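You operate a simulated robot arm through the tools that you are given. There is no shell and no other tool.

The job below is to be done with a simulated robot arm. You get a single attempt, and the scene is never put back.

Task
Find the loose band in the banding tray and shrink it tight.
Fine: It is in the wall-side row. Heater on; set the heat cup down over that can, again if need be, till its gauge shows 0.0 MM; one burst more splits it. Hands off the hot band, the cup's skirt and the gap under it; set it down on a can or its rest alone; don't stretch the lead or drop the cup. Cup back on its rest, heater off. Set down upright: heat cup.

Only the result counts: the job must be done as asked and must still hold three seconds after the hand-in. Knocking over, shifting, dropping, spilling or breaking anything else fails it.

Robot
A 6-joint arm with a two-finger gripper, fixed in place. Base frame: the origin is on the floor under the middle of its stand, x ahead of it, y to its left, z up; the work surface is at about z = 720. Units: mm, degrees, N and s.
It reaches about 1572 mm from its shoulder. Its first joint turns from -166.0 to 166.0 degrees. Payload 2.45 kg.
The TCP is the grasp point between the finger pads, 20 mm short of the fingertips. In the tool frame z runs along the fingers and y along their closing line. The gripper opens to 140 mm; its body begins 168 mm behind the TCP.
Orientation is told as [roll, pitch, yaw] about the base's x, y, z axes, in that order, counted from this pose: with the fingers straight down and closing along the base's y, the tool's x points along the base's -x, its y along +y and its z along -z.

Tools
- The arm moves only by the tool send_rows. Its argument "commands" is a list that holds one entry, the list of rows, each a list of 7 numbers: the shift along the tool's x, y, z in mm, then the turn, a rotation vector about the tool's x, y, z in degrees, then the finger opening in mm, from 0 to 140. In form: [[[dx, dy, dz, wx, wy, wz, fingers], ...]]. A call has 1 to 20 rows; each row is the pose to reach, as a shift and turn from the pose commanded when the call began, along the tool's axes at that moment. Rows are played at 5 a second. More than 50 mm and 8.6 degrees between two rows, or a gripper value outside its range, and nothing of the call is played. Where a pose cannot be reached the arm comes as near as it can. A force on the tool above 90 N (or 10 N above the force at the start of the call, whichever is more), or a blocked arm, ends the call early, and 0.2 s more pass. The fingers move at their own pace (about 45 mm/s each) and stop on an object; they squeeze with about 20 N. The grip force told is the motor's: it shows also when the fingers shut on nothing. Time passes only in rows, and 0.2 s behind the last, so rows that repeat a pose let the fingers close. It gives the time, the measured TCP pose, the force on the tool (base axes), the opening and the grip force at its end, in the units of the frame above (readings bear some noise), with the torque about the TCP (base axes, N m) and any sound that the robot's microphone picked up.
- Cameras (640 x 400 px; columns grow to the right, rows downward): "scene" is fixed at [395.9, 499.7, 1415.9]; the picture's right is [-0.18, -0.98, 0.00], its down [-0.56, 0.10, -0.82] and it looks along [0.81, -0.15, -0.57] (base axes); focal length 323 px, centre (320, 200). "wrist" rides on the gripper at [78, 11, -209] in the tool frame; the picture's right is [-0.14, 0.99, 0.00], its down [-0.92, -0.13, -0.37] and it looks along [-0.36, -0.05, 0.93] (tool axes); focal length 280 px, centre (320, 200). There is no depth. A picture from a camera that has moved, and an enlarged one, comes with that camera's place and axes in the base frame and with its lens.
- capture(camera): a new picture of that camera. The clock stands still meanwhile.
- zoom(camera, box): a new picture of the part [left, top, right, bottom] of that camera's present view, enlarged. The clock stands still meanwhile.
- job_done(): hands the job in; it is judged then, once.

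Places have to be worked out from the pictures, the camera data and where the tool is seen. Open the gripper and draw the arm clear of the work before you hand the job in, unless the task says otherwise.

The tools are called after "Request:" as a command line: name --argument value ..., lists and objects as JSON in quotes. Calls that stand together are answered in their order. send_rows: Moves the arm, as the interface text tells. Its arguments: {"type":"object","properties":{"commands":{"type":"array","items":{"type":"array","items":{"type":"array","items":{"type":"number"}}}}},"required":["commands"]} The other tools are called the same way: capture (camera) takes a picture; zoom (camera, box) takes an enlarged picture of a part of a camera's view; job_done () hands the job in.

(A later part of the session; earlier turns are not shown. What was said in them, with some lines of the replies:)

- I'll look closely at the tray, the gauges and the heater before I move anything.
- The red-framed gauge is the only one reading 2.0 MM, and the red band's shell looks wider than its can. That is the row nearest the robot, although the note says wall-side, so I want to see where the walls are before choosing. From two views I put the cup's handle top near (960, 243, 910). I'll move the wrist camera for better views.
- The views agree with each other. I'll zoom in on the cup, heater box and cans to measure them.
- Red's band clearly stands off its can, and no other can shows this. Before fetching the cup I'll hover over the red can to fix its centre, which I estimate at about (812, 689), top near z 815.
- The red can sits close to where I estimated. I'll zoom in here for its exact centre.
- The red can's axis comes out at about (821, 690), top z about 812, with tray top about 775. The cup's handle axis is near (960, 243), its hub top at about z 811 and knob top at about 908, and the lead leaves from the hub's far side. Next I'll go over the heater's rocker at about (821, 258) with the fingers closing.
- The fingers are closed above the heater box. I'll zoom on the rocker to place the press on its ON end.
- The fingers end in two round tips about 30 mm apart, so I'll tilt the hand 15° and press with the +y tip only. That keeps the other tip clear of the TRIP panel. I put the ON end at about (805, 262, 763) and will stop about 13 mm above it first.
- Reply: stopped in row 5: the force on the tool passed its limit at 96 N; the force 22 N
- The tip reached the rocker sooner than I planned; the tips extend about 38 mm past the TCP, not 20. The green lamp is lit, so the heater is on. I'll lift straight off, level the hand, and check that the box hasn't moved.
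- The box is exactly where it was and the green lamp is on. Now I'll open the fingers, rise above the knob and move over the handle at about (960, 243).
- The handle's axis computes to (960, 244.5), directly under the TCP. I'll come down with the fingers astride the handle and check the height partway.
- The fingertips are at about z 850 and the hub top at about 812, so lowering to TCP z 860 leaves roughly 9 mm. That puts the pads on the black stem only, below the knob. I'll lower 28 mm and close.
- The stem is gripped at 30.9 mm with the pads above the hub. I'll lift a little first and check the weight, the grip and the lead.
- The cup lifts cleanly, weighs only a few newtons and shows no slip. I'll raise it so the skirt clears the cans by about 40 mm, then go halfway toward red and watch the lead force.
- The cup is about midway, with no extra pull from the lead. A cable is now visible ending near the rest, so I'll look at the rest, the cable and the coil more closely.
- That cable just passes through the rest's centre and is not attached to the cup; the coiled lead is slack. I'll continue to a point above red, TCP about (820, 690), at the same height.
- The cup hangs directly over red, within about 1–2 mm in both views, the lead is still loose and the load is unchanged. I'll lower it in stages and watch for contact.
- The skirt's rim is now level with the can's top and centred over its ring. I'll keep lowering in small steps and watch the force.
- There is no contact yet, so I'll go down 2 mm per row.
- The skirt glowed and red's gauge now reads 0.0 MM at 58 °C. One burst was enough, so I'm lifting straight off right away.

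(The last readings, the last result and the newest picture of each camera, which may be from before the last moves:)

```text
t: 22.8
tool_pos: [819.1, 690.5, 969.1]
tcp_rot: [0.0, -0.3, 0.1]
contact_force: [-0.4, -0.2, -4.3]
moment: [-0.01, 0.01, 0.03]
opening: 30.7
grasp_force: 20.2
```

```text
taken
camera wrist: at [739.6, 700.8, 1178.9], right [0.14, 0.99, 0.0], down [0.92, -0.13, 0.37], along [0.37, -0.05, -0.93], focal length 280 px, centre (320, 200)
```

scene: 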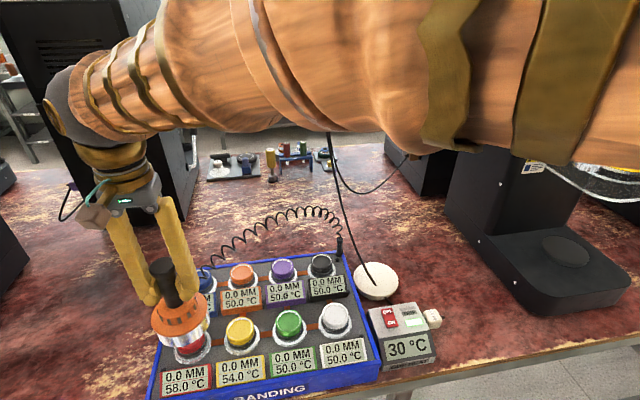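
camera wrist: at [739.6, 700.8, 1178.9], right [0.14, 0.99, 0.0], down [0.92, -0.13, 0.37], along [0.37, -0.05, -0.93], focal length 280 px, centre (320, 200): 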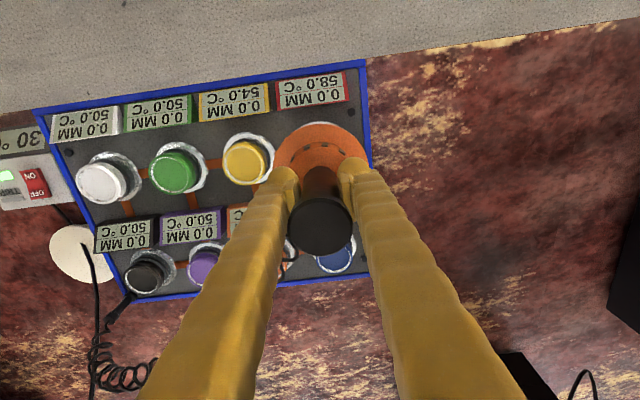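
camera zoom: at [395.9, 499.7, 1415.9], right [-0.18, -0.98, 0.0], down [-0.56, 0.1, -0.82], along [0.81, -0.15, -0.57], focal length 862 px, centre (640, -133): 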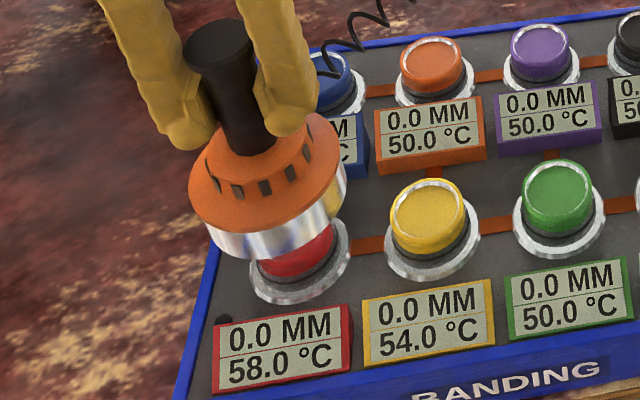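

Red reads 0.0 MM and stays there, with its neighbours unchanged at 0.0. I'll carry the cup back the way it came and stop above the rest.

Request:
send_rows --commands '[[[-8, -26, 0, 0, 0, 0, 20], [-17, -56, 0, 0, 0, 0, 20], [-27, -87, 0, 0, 0, 0, 20], [-37, -119, 0, 0, 0, 0, 20], [-47, -151, 0, 0, 0, 0, 20], [-57, -183, 0, 0, 0, 0, 20], [-66.5, -214, 0, 0, 0, 0, 20], [-76, -246, 0, 0, 0, 0, 20], [-86, -278, 0, 0, 0, 0, 20], [-96, -310, 0, 0, 0, 0, 20], [-106, -342, 0, 0, 0, 0, 20], [-116, -374, 0, 0, 0, 0, 20], [-125, -405, 0, 0, 0, 0, 20], [-133, -432, 0, 0, 0, 0, 20], [-137.5, -446, 0, 0, 0, 0, 20], [-137.5, -446, 0, 0, 0, 0, 20], [-137.5, -446, 0, 0, 0, 0, 20]]]'

Request:
capture --camera "scene"

Request:
zoom --camera "scene" --box '[320, 200, 450, 360]'

Request:
capture --camera "wrist"

```text
t: 26.4
tool_pos: [958.5, 244.9, 971.5]
tcp_rot: [0.0, -0.1, 0.0]
contact_force: [-0.3, -0.2, -3.3]
moment: [-0.04, 0.03, 0.0]
opening: 30.7
grasp_force: 20.3
```

```text
taken
```

scene: 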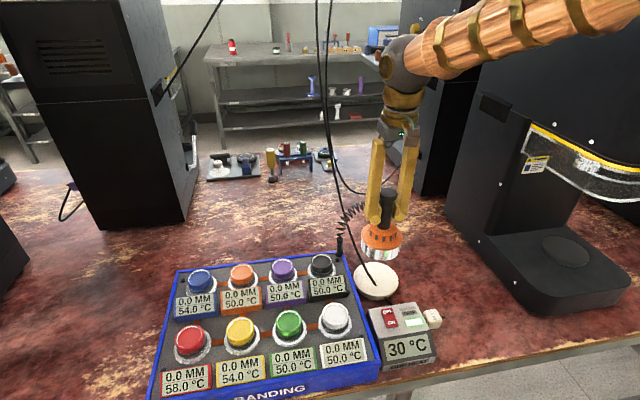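

```text
2.50 times, centred on (385, 280) of scene
camera zoom: at [395.9, 499.7, 1415.9], right [-0.18, -0.98, 0.0], down [-0.56, 0.1, -0.82], along [0.81, -0.15, -0.57], focal length 808 px, centre (158, 0)
```

zoom: 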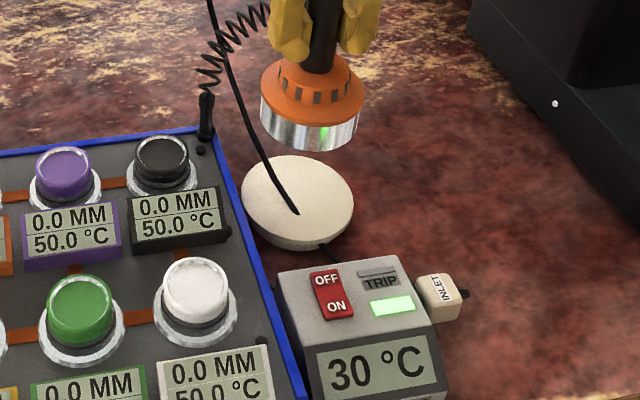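

```text
taken
camera wrist: at [879.0, 254.5, 1180.9], right [0.14, 0.99, 0.0], down [0.92, -0.13, 0.37], along [0.37, -0.05, -0.93], focal length 280 px, centre (320, 200)
```

wrist: 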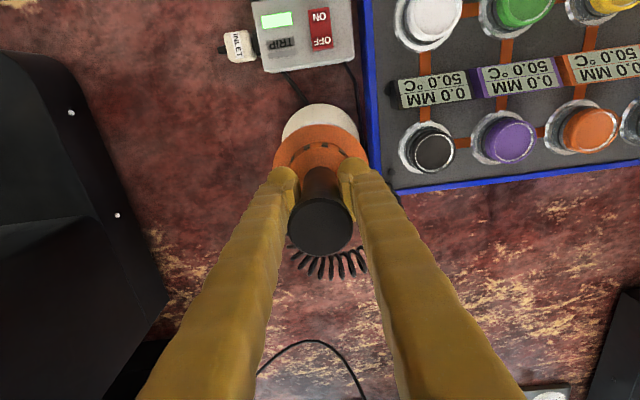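

I'm back over the rest at the same xy as the pick, with the cup unmoved in the grip. I'll lower to about 12 mm above the rest, then slowly.

Request:
send_rows --commands '[[[0, 0, 25, 0, 0, 0, 20], [0, 0, 50, 0, 0, 0, 20], [0, 0, 75, 0, 0, 0, 20], [0, 0, 90, 0, 0, 0, 20], [0, 0, 98, 0, 0, 0, 20], [0, 0, 102, 0, 0, 0, 20], [0, 0, 105, 0, 0, 0, 20], [0, 0, 107, 0, 0, 0, 20], [0, 0, 108, 0, 0, 0, 20]]]'

Request:
zoom --camera "scene" --box '[320, 200, 450, 360]'

Request:
capture --camera "wrist"

```text
t: 28.4
tool_pos: [959.6, 244.6, 863.5]
tcp_rot: [0.0, -0.2, 0.0]
contact_force: [0.0, 0.4, -3.1]
moment: [-0.03, 0.0, -0.01]
opening: 30.9
grasp_force: 19.8
```

```text
2.50 times, centred on (385, 280) of scene
camera zoom: at [395.9, 499.7, 1415.9], right [-0.18, -0.98, 0.0], down [-0.56, 0.1, -0.82], along [0.81, -0.15, -0.57], focal length 808 px, centre (158, 0)
```

zoom: 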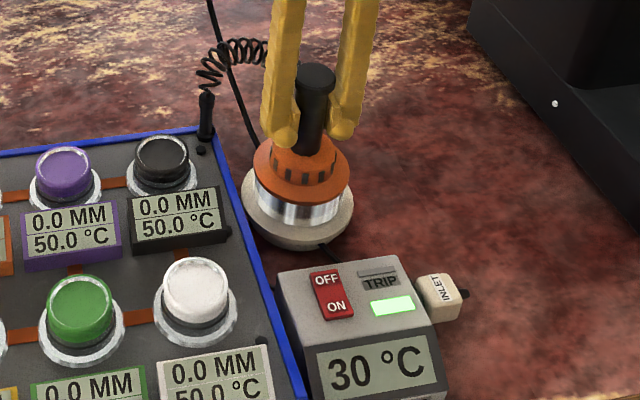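

```text
taken
camera wrist: at [880.1, 254.2, 1072.5], right [0.14, 0.99, 0.0], down [0.92, -0.13, 0.37], along [0.37, -0.05, -0.93], focal length 280 px, centre (320, 200)
```

wrist: 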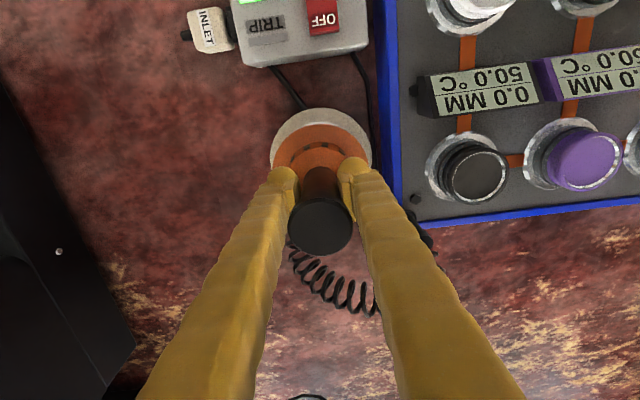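

It is still hanging, with about 4 mm to go. I'll lower 1 mm per row.

Request:
send_rows --commands '[[[0, 0, 1, 0, 0, 0, 20], [0, 0, 2, 0, 0, 0, 20], [0, 0, 3, 0, 0, 0, 20], [0, 0, 3.5, 0, 0, 0, 20], [0, 0, 3.5, 0, 0, 0, 20]]]'

```text
t: 29.6
tool_pos: [960.1, 244.2, 859.8]
tcp_rot: [-0.1, -0.4, 0.0]
contact_force: [-0.2, -0.4, -2.5]
moment: [-0.1, 0.04, 0.0]
opening: 30.8
grasp_force: 20.3
```

The torque has begun to change, so contact is just starting. I'll lower in half-millimetre steps.

Request:
send_rows --commands '[[[0, 0, 0.5, 0, 0, 0, 20], [0, 0, 1, 0, 0, 0, 20], [0, 0, 1, 0, 0, 0, 20]]]'

```text
t: 30.4
tool_pos: [959.7, 243.4, 860.1]
tcp_rot: [0.0, -0.2, 0.0]
contact_force: [1.5, -2.6, 2.6]
moment: [-0.01, -0.06, 0.01]
opening: 31.1
grasp_force: 20.1
```

The force is now supporting (+2.6 N), so the cup is seated on its rest. I'll open the fingers without moving, then look.

Request:
send_rows --commands '[[[0, 0, 0, 0, 0, 0, 45], [0, 0, 0, 0, 0, 0, 70], [0, 0, 0, 0, 0, 0, 100], [0, 0, 0, 0, 0, 0, 100], [0, 0, 0, 0, 0, 0, 100]]]'

Request:
zoom --camera "scene" --box '[320, 200, 450, 360]'

Request:
capture --camera "wrist"

```text
t: 31.6
tool_pos: [959.8, 244.3, 859.0]
tcp_rot: [0.0, -0.2, 0.1]
contact_force: [0.7, 0.8, -0.1]
moment: [-0.02, -0.03, 0.01]
opening: 100.0
grasp_force: 0.1
```

```text
2.50 times, centred on (385, 280) of scene
camera zoom: at [395.9, 499.7, 1415.9], right [-0.18, -0.98, 0.0], down [-0.56, 0.1, -0.82], along [0.81, -0.15, -0.57], focal length 808 px, centre (158, 0)
```

zoom: 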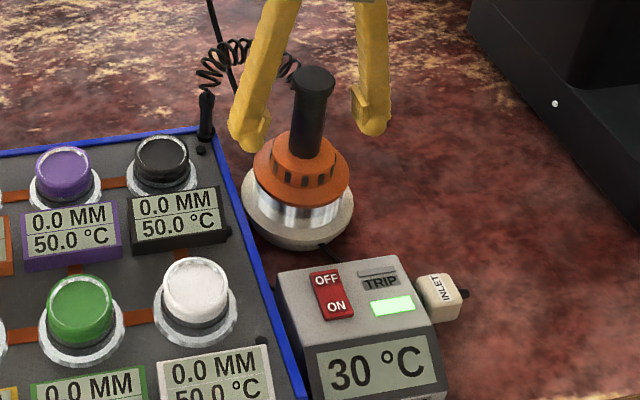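

```text
taken
camera wrist: at [879.7, 254.2, 1068.3], right [0.14, 0.99, 0.0], down [0.92, -0.13, 0.37], along [0.37, -0.05, -0.93], focal length 280 px, centre (320, 200)
```

wrist: 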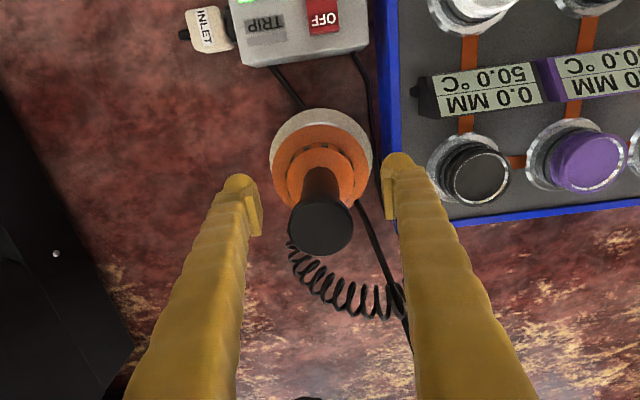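

The cup stands upright on its rest, released. I'll rise clear of the knob, close the fingers, and go over the rocker's OFF end at about (836, 259).

Request:
send_rows --commands '[[[0, 0, -25, 0, 0, 0, 100], [0, 0, -65, 0, 0, 0, 100], [0, 0, -105, 0, 0, 0, 100], [0, 0, -147, 0, 0, 0, 100], [40, 3, -147, 0, 0, 0, 60], [82, 6, -147, 0, 0, 0, 20], [124, 9, -147, 0, 0, 0, 0], [124, 9, -120, 0, 0, 0, 0], [124, 9, -90, 0, 0, 0, 0], [124, 9, -60, 0, 0, 0, 0], [124, 9, -60, 0, 0, 0, 0]]]'

Request:
zoom --camera "scene" --box '[320, 200, 450, 360]'

Request:
zoom --camera "wrist" --box '[220, 60, 420, 260]'

```text
t: 34.0
tool_pos: [835.2, 251.8, 918.3]
tcp_rot: [0.0, -0.2, 0.1]
contact_force: [-0.1, 0.5, -0.7]
moment: [0.02, -0.01, 0.02]
opening: 0.0
grasp_force: 20.1
```

```text
2.50 times, centred on (385, 280) of scene
camera zoom: at [395.9, 499.7, 1415.9], right [-0.18, -0.98, 0.0], down [-0.56, 0.1, -0.82], along [0.81, -0.15, -0.57], focal length 808 px, centre (158, 0)
```

zoom: 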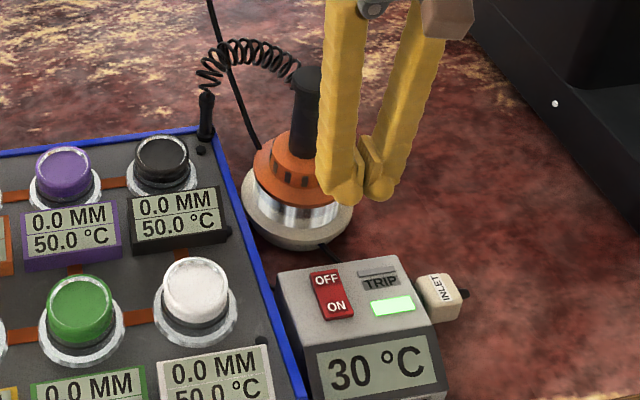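

```text
2.00 times, centred on (320, 160) of wrist
camera zoom: at [755.0, 261.4, 1127.9], right [0.14, 0.99, 0.0], down [0.92, -0.13, 0.37], along [0.37, -0.05, -0.93], focal length 561 px, centre (320, 280)
```

zoom: 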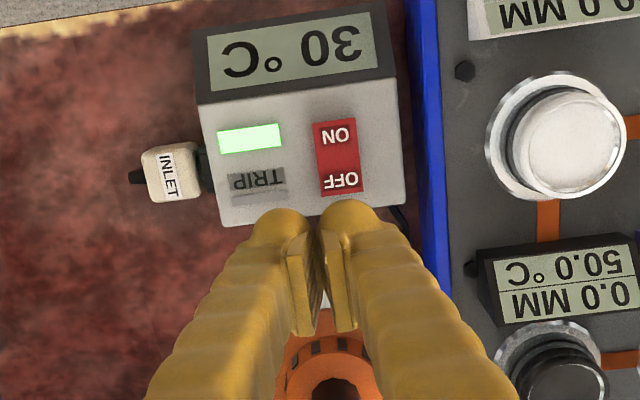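

The heater is still on, reading 30 °C. The OFF end is at about (832, 261), so I'll tilt 20° again so only the +y tip touches, and stop roughly 13 mm above the rocker.

Request:
send_rows --commands '[[[2, 2, 25, 7, 0, 0, 0], [3, 3, 55, 14, 0, 0, 0], [3, 3, 80, 20, 0, 0, 0], [3, 3, 94, 20, 0, 0, 0], [3, 3, 94, 20, 0, 0, 0]]]'

Request:
zoom --camera "scene" --box '[350, 250, 450, 360]'

Request:
zoom --camera "wrist" --box '[220, 60, 420, 260]'

```text
t: 35.2
tool_pos: [831.5, 257.1, 825.4]
tcp_rot: [-20.0, -0.2, 0.2]
contact_force: [-0.2, -0.5, -0.3]
moment: [0.01, 0.0, -0.01]
opening: 0.1
grasp_force: 19.6
```

```text
3.64 times, centred on (400, 305) of scene
camera zoom: at [395.9, 499.7, 1415.9], right [-0.18, -0.98, 0.0], down [-0.56, 0.1, -0.82], along [0.81, -0.15, -0.57], focal length 1175 px, centre (29, -182)
```

zoom: 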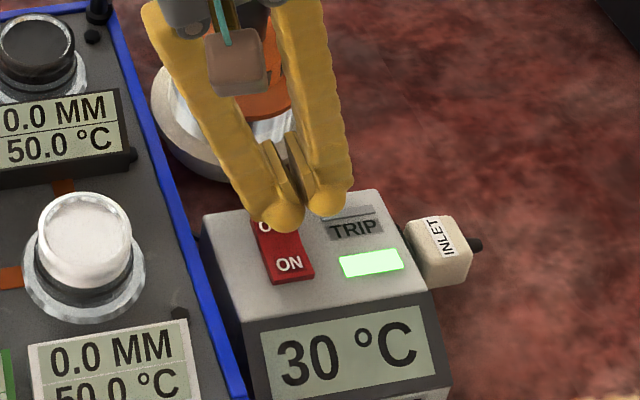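

```text
2.00 times, centred on (320, 160) of wrist
camera zoom: at [751.5, 337.2, 1018.0], right [0.14, 0.93, -0.34], down [0.92, 0.01, 0.39], along [0.37, -0.37, -0.85], focal length 561 px, centre (320, 280)
```

zoom: 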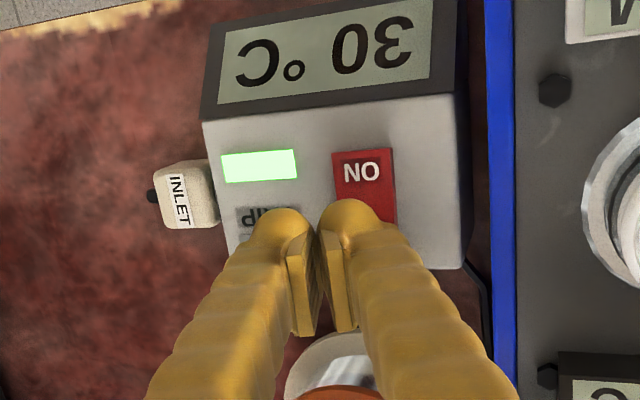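

The ball tip sits about 6 mm nearer and slightly to -y of my model, so pressing here would land close to the rocker's middle. I'll shift +9 mm in x and +4 mm in y, then press down in 2 mm steps.

Request:
send_rows --commands '[[[-9, 3.8, -1.4, 0, 0, 0, 0], [-9, 3.8, -1.4, 0, 0, 0, 0], [-9, 4.5, 0.5, 0, 0, 0, 0], [-9, 5.2, 2.4, 0, 0, 0, 0], [-9, 5.9, 4.2, 0, 0, 0, 0], [-9, 6.2, 5.2, 0, 0, 0, 0]]]'

Request:
zoom --camera "scene" --box '[350, 250, 450, 360]'

Request:
zoom --camera "wrist" --box '[220, 60, 420, 260]'

```text
t: 36.6
tool_pos: [840.8, 260.7, 817.9]
tcp_rot: [-20.0, -0.3, 0.1]
contact_force: [0.0, 0.8, 0.3]
moment: [0.02, 0.02, 0.0]
opening: 0.0
grasp_force: 20.3
```

```text
3.64 times, centred on (400, 305) of scene
camera zoom: at [395.9, 499.7, 1415.9], right [-0.18, -0.98, 0.0], down [-0.56, 0.1, -0.82], along [0.81, -0.15, -0.57], focal length 1175 px, centre (29, -182)
```

zoom: 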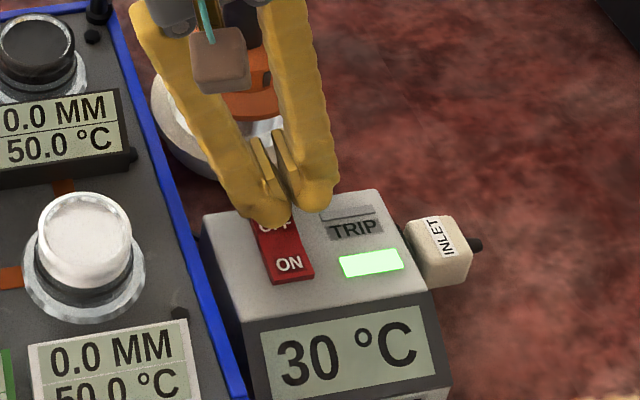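

```text
2.00 times, centred on (320, 160) of wrist
camera zoom: at [761.0, 340.9, 1010.2], right [0.14, 0.93, -0.34], down [0.92, 0.01, 0.39], along [0.37, -0.37, -0.85], focal length 561 px, centre (320, 280)
```

zoom: 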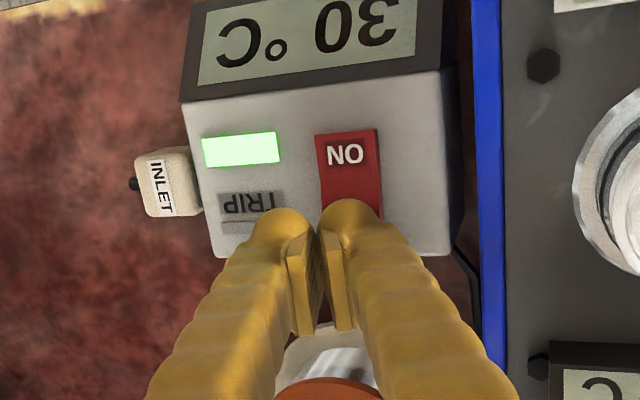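

The ball tip is over the OFF end with no contact yet. I'll press down further in 2 mm steps.

Request:
send_rows --commands '[[[0, 0.7, 1.9, 0, 0, 0, 0], [0, 1.4, 3.8, 0, 0, 0, 0], [0, 2.0, 5.6, 0, 0, 0, 0], [0, 2.4, 6.6, 0, 0, 0, 0]]]'

Request:
zoom --camera "scene" --box '[350, 250, 450, 360]'

```text
t: 37.6
tool_pos: [841.1, 259.4, 810.5]
tcp_rot: [-20.0, -0.2, 0.1]
contact_force: [-0.4, 0.9, 0.5]
moment: [0.01, -0.01, 0.01]
opening: 0.0
grasp_force: 20.3
```

```text
3.64 times, centred on (400, 305) of scene
camera zoom: at [395.9, 499.7, 1415.9], right [-0.18, -0.98, 0.0], down [-0.56, 0.1, -0.82], along [0.81, -0.15, -0.57], focal length 1175 px, centre (29, -182)
```

zoom: 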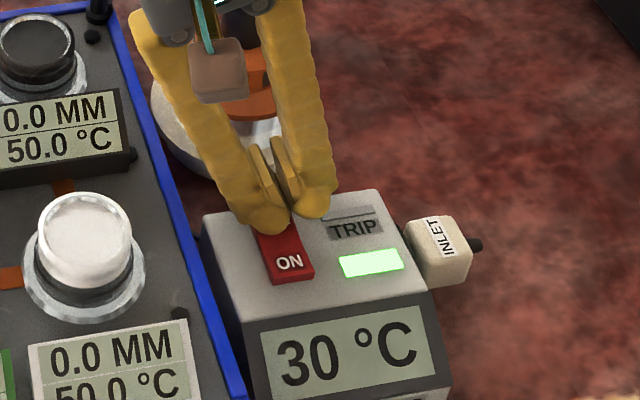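

Still no contact. I'll continue down slowly.

Request:
send_rows --commands '[[[0, 0.5, 1.4, 0, 0, 0, 0], [0, 1.0, 2.8, 0, 0, 0, 0], [0, 1.5, 4.2, 0, 0, 0, 0], [0, 1.7, 4.7, 0, 0, 0, 0]]]'

Request:
zoom --camera "scene" --box '[350, 250, 450, 360]'

```text
t: 38.6
tool_pos: [841.5, 260.4, 808.1]
tcp_rot: [-20.1, -0.3, 0.2]
contact_force: [-8.6, 0.9, 31.2]
moment: [0.21, 0.58, 0.05]
opening: 0.0
grasp_force: 20.2
```

```text
3.64 times, centred on (400, 305) of scene
camera zoom: at [395.9, 499.7, 1415.9], right [-0.18, -0.98, 0.0], down [-0.56, 0.1, -0.82], along [0.81, -0.15, -0.57], focal length 1175 px, centre (29, -182)
```

zoom: 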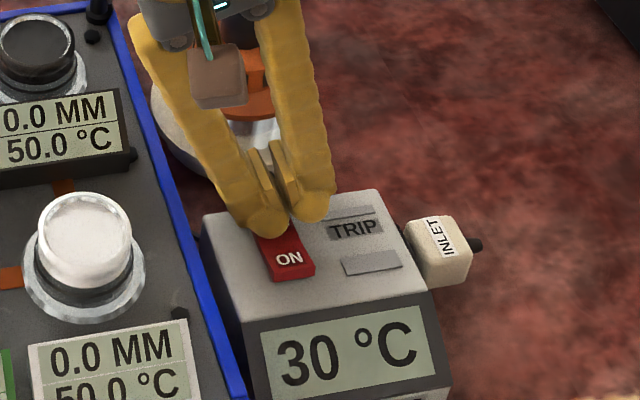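

The green lamp has gone out at 31 N, so the heater is off. I'll lift straight away, level the hand, open it and draw clear.

Request:
send_rows --commands '[[[0, -3.4, -9.4, 0, 0, 0, 0], [0, -13.7, -37.6, 0, 0, 0, 0], [0, -27.4, -75.2, 0, 0, 0, 0], [0, -41, -112.8, -7, 0, 0, 0], [0, -54.7, -150.4, -14, 0, 0, 0], [0, -68.4, -188, -20, 0, 0, 0], [0, -68.4, -188, -20, 0, 0, 0]]]'

Request:
capture --camera "scene"

Request:
zoom --camera "scene" --box '[320, 215, 450, 375]'

```text
t: 40.2
tool_pos: [840.0, 259.9, 1007.8]
tcp_rot: [-0.1, -0.2, 0.0]
contact_force: [-1.2, -0.8, -0.7]
moment: [0.03, 0.03, 0.02]
opening: 0.0
grasp_force: 19.5
```

```text
taken
```

scene: 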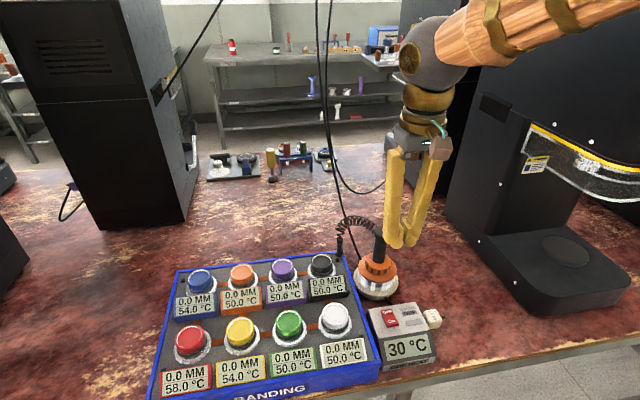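

```text
2.50 times, centred on (385, 295) of scene
camera zoom: at [395.9, 499.7, 1415.9], right [-0.18, -0.98, 0.0], down [-0.56, 0.1, -0.82], along [0.81, -0.15, -0.57], focal length 808 px, centre (158, -38)
```

zoom: 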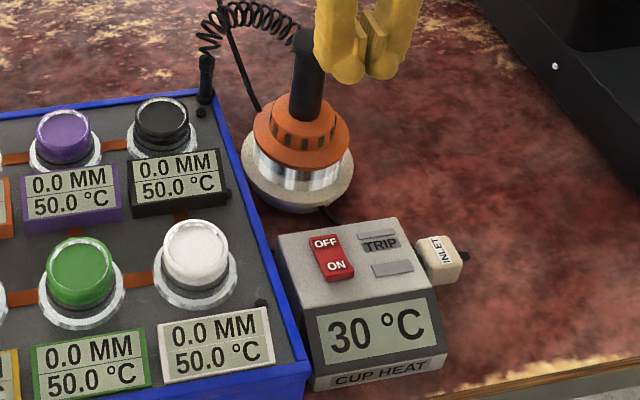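

The heater is off, and the cup and box are where they started. I'll open the gripper, draw the arm up and clear, and then check the red band.

Request:
send_rows --commands '[[[0, 0, -40, 0, 0, 0, 40], [20, 0, -80, 0, 0, 0, 80], [50, 0, -115, 0, 0, 0, 120], [85, 0, -145, 0, 0, 0, 140], [120, 0, -150, 0, 0, 0, 140], [120, 0, -150, 0, 0, 0, 140]]]'

Request:
capture --camera "scene"

Request:
zoom --camera "scene" --box '[150, 255, 260, 400]'

Request:
capture --camera "wrist"

```text
t: 41.6
tool_pos: [719.7, 261.8, 1154.0]
tcp_rot: [0.0, -0.2, 0.1]
contact_force: [0.4, -0.3, 1.0]
moment: [0.02, 0.02, -0.01]
opening: 119.6
grasp_force: 0.0
```

```text
taken
```

scene: 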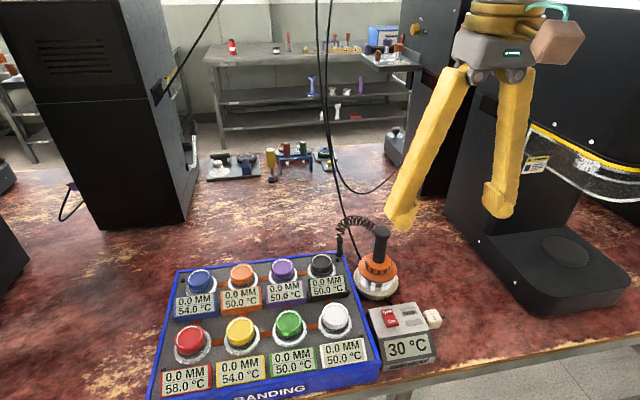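

```text
2.76 times, centred on (205, 328) of scene
camera zoom: at [395.9, 499.7, 1415.9], right [-0.18, -0.98, 0.0], down [-0.56, 0.1, -0.82], along [0.81, -0.15, -0.57], focal length 891 px, centre (637, -152)
```

zoom: 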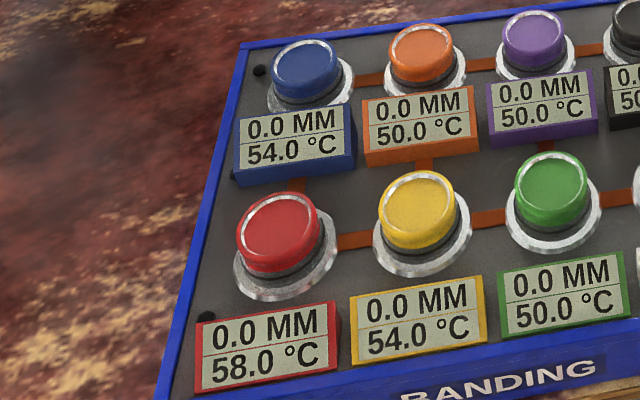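

```text
taken
camera wrist: at [640.2, 271.5, 1363.2], right [0.14, 0.99, 0.0], down [0.92, -0.13, 0.37], along [0.37, -0.05, -0.93], focal length 280 px, centre (320, 200)
```

wrist: 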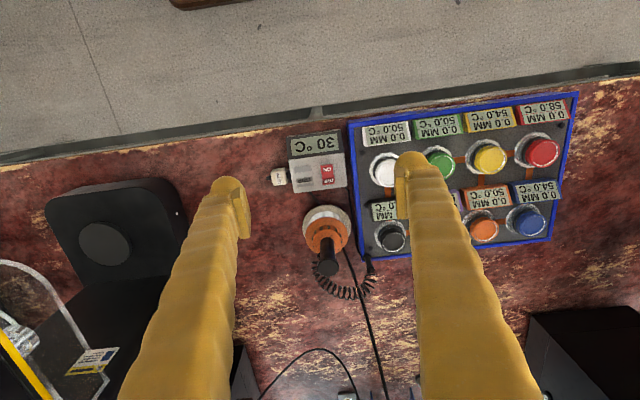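

The red band now sits flush on its can, unsplit, and every gauge reads 0.0 MM. The cup is upright on its rest, the lamp is out with the rocker at OFF, and the arm is open and clear. One mismatch to note: the note said wall-side row, but the only loose band was red, in the row nearest the robot. I'm handing the job in.

Request:
job_done

```text
The job is handed in.
```

The loose band was the red one. It is now shrunk tight: its gauge went from 2.0 MM to 0.0 MM after one burst, and the band has not split. I've handed the job in; no verdict came back.

- **Which can:** your note said the loose band was in the wall-side row. Every can in the far row, nearest the wall I could see, already read 0.0 MM. Red, in the row nearest the robot, was the only gauge above zero, and its band stood visibly off the can. I went by the gauge and the band, and did not check for a wall behind the robot.
- **Cup and heater:** the cup is back upright on its rest and the heater is off, with its lamp out. The box still showed 30 °C.
- **Switch press:** I pressed the heater switch on harder than planned, with a peak of 96 N. The box did not move.
- **Other cans:** all still read 0.0 MM. Yellow and blue warmed from 50 °C to 54 °C, and red is at 58 °C.
- **Lead and handling:** the lead stayed loose throughout. I held the cup only by its handle stem, and nothing else was moved.
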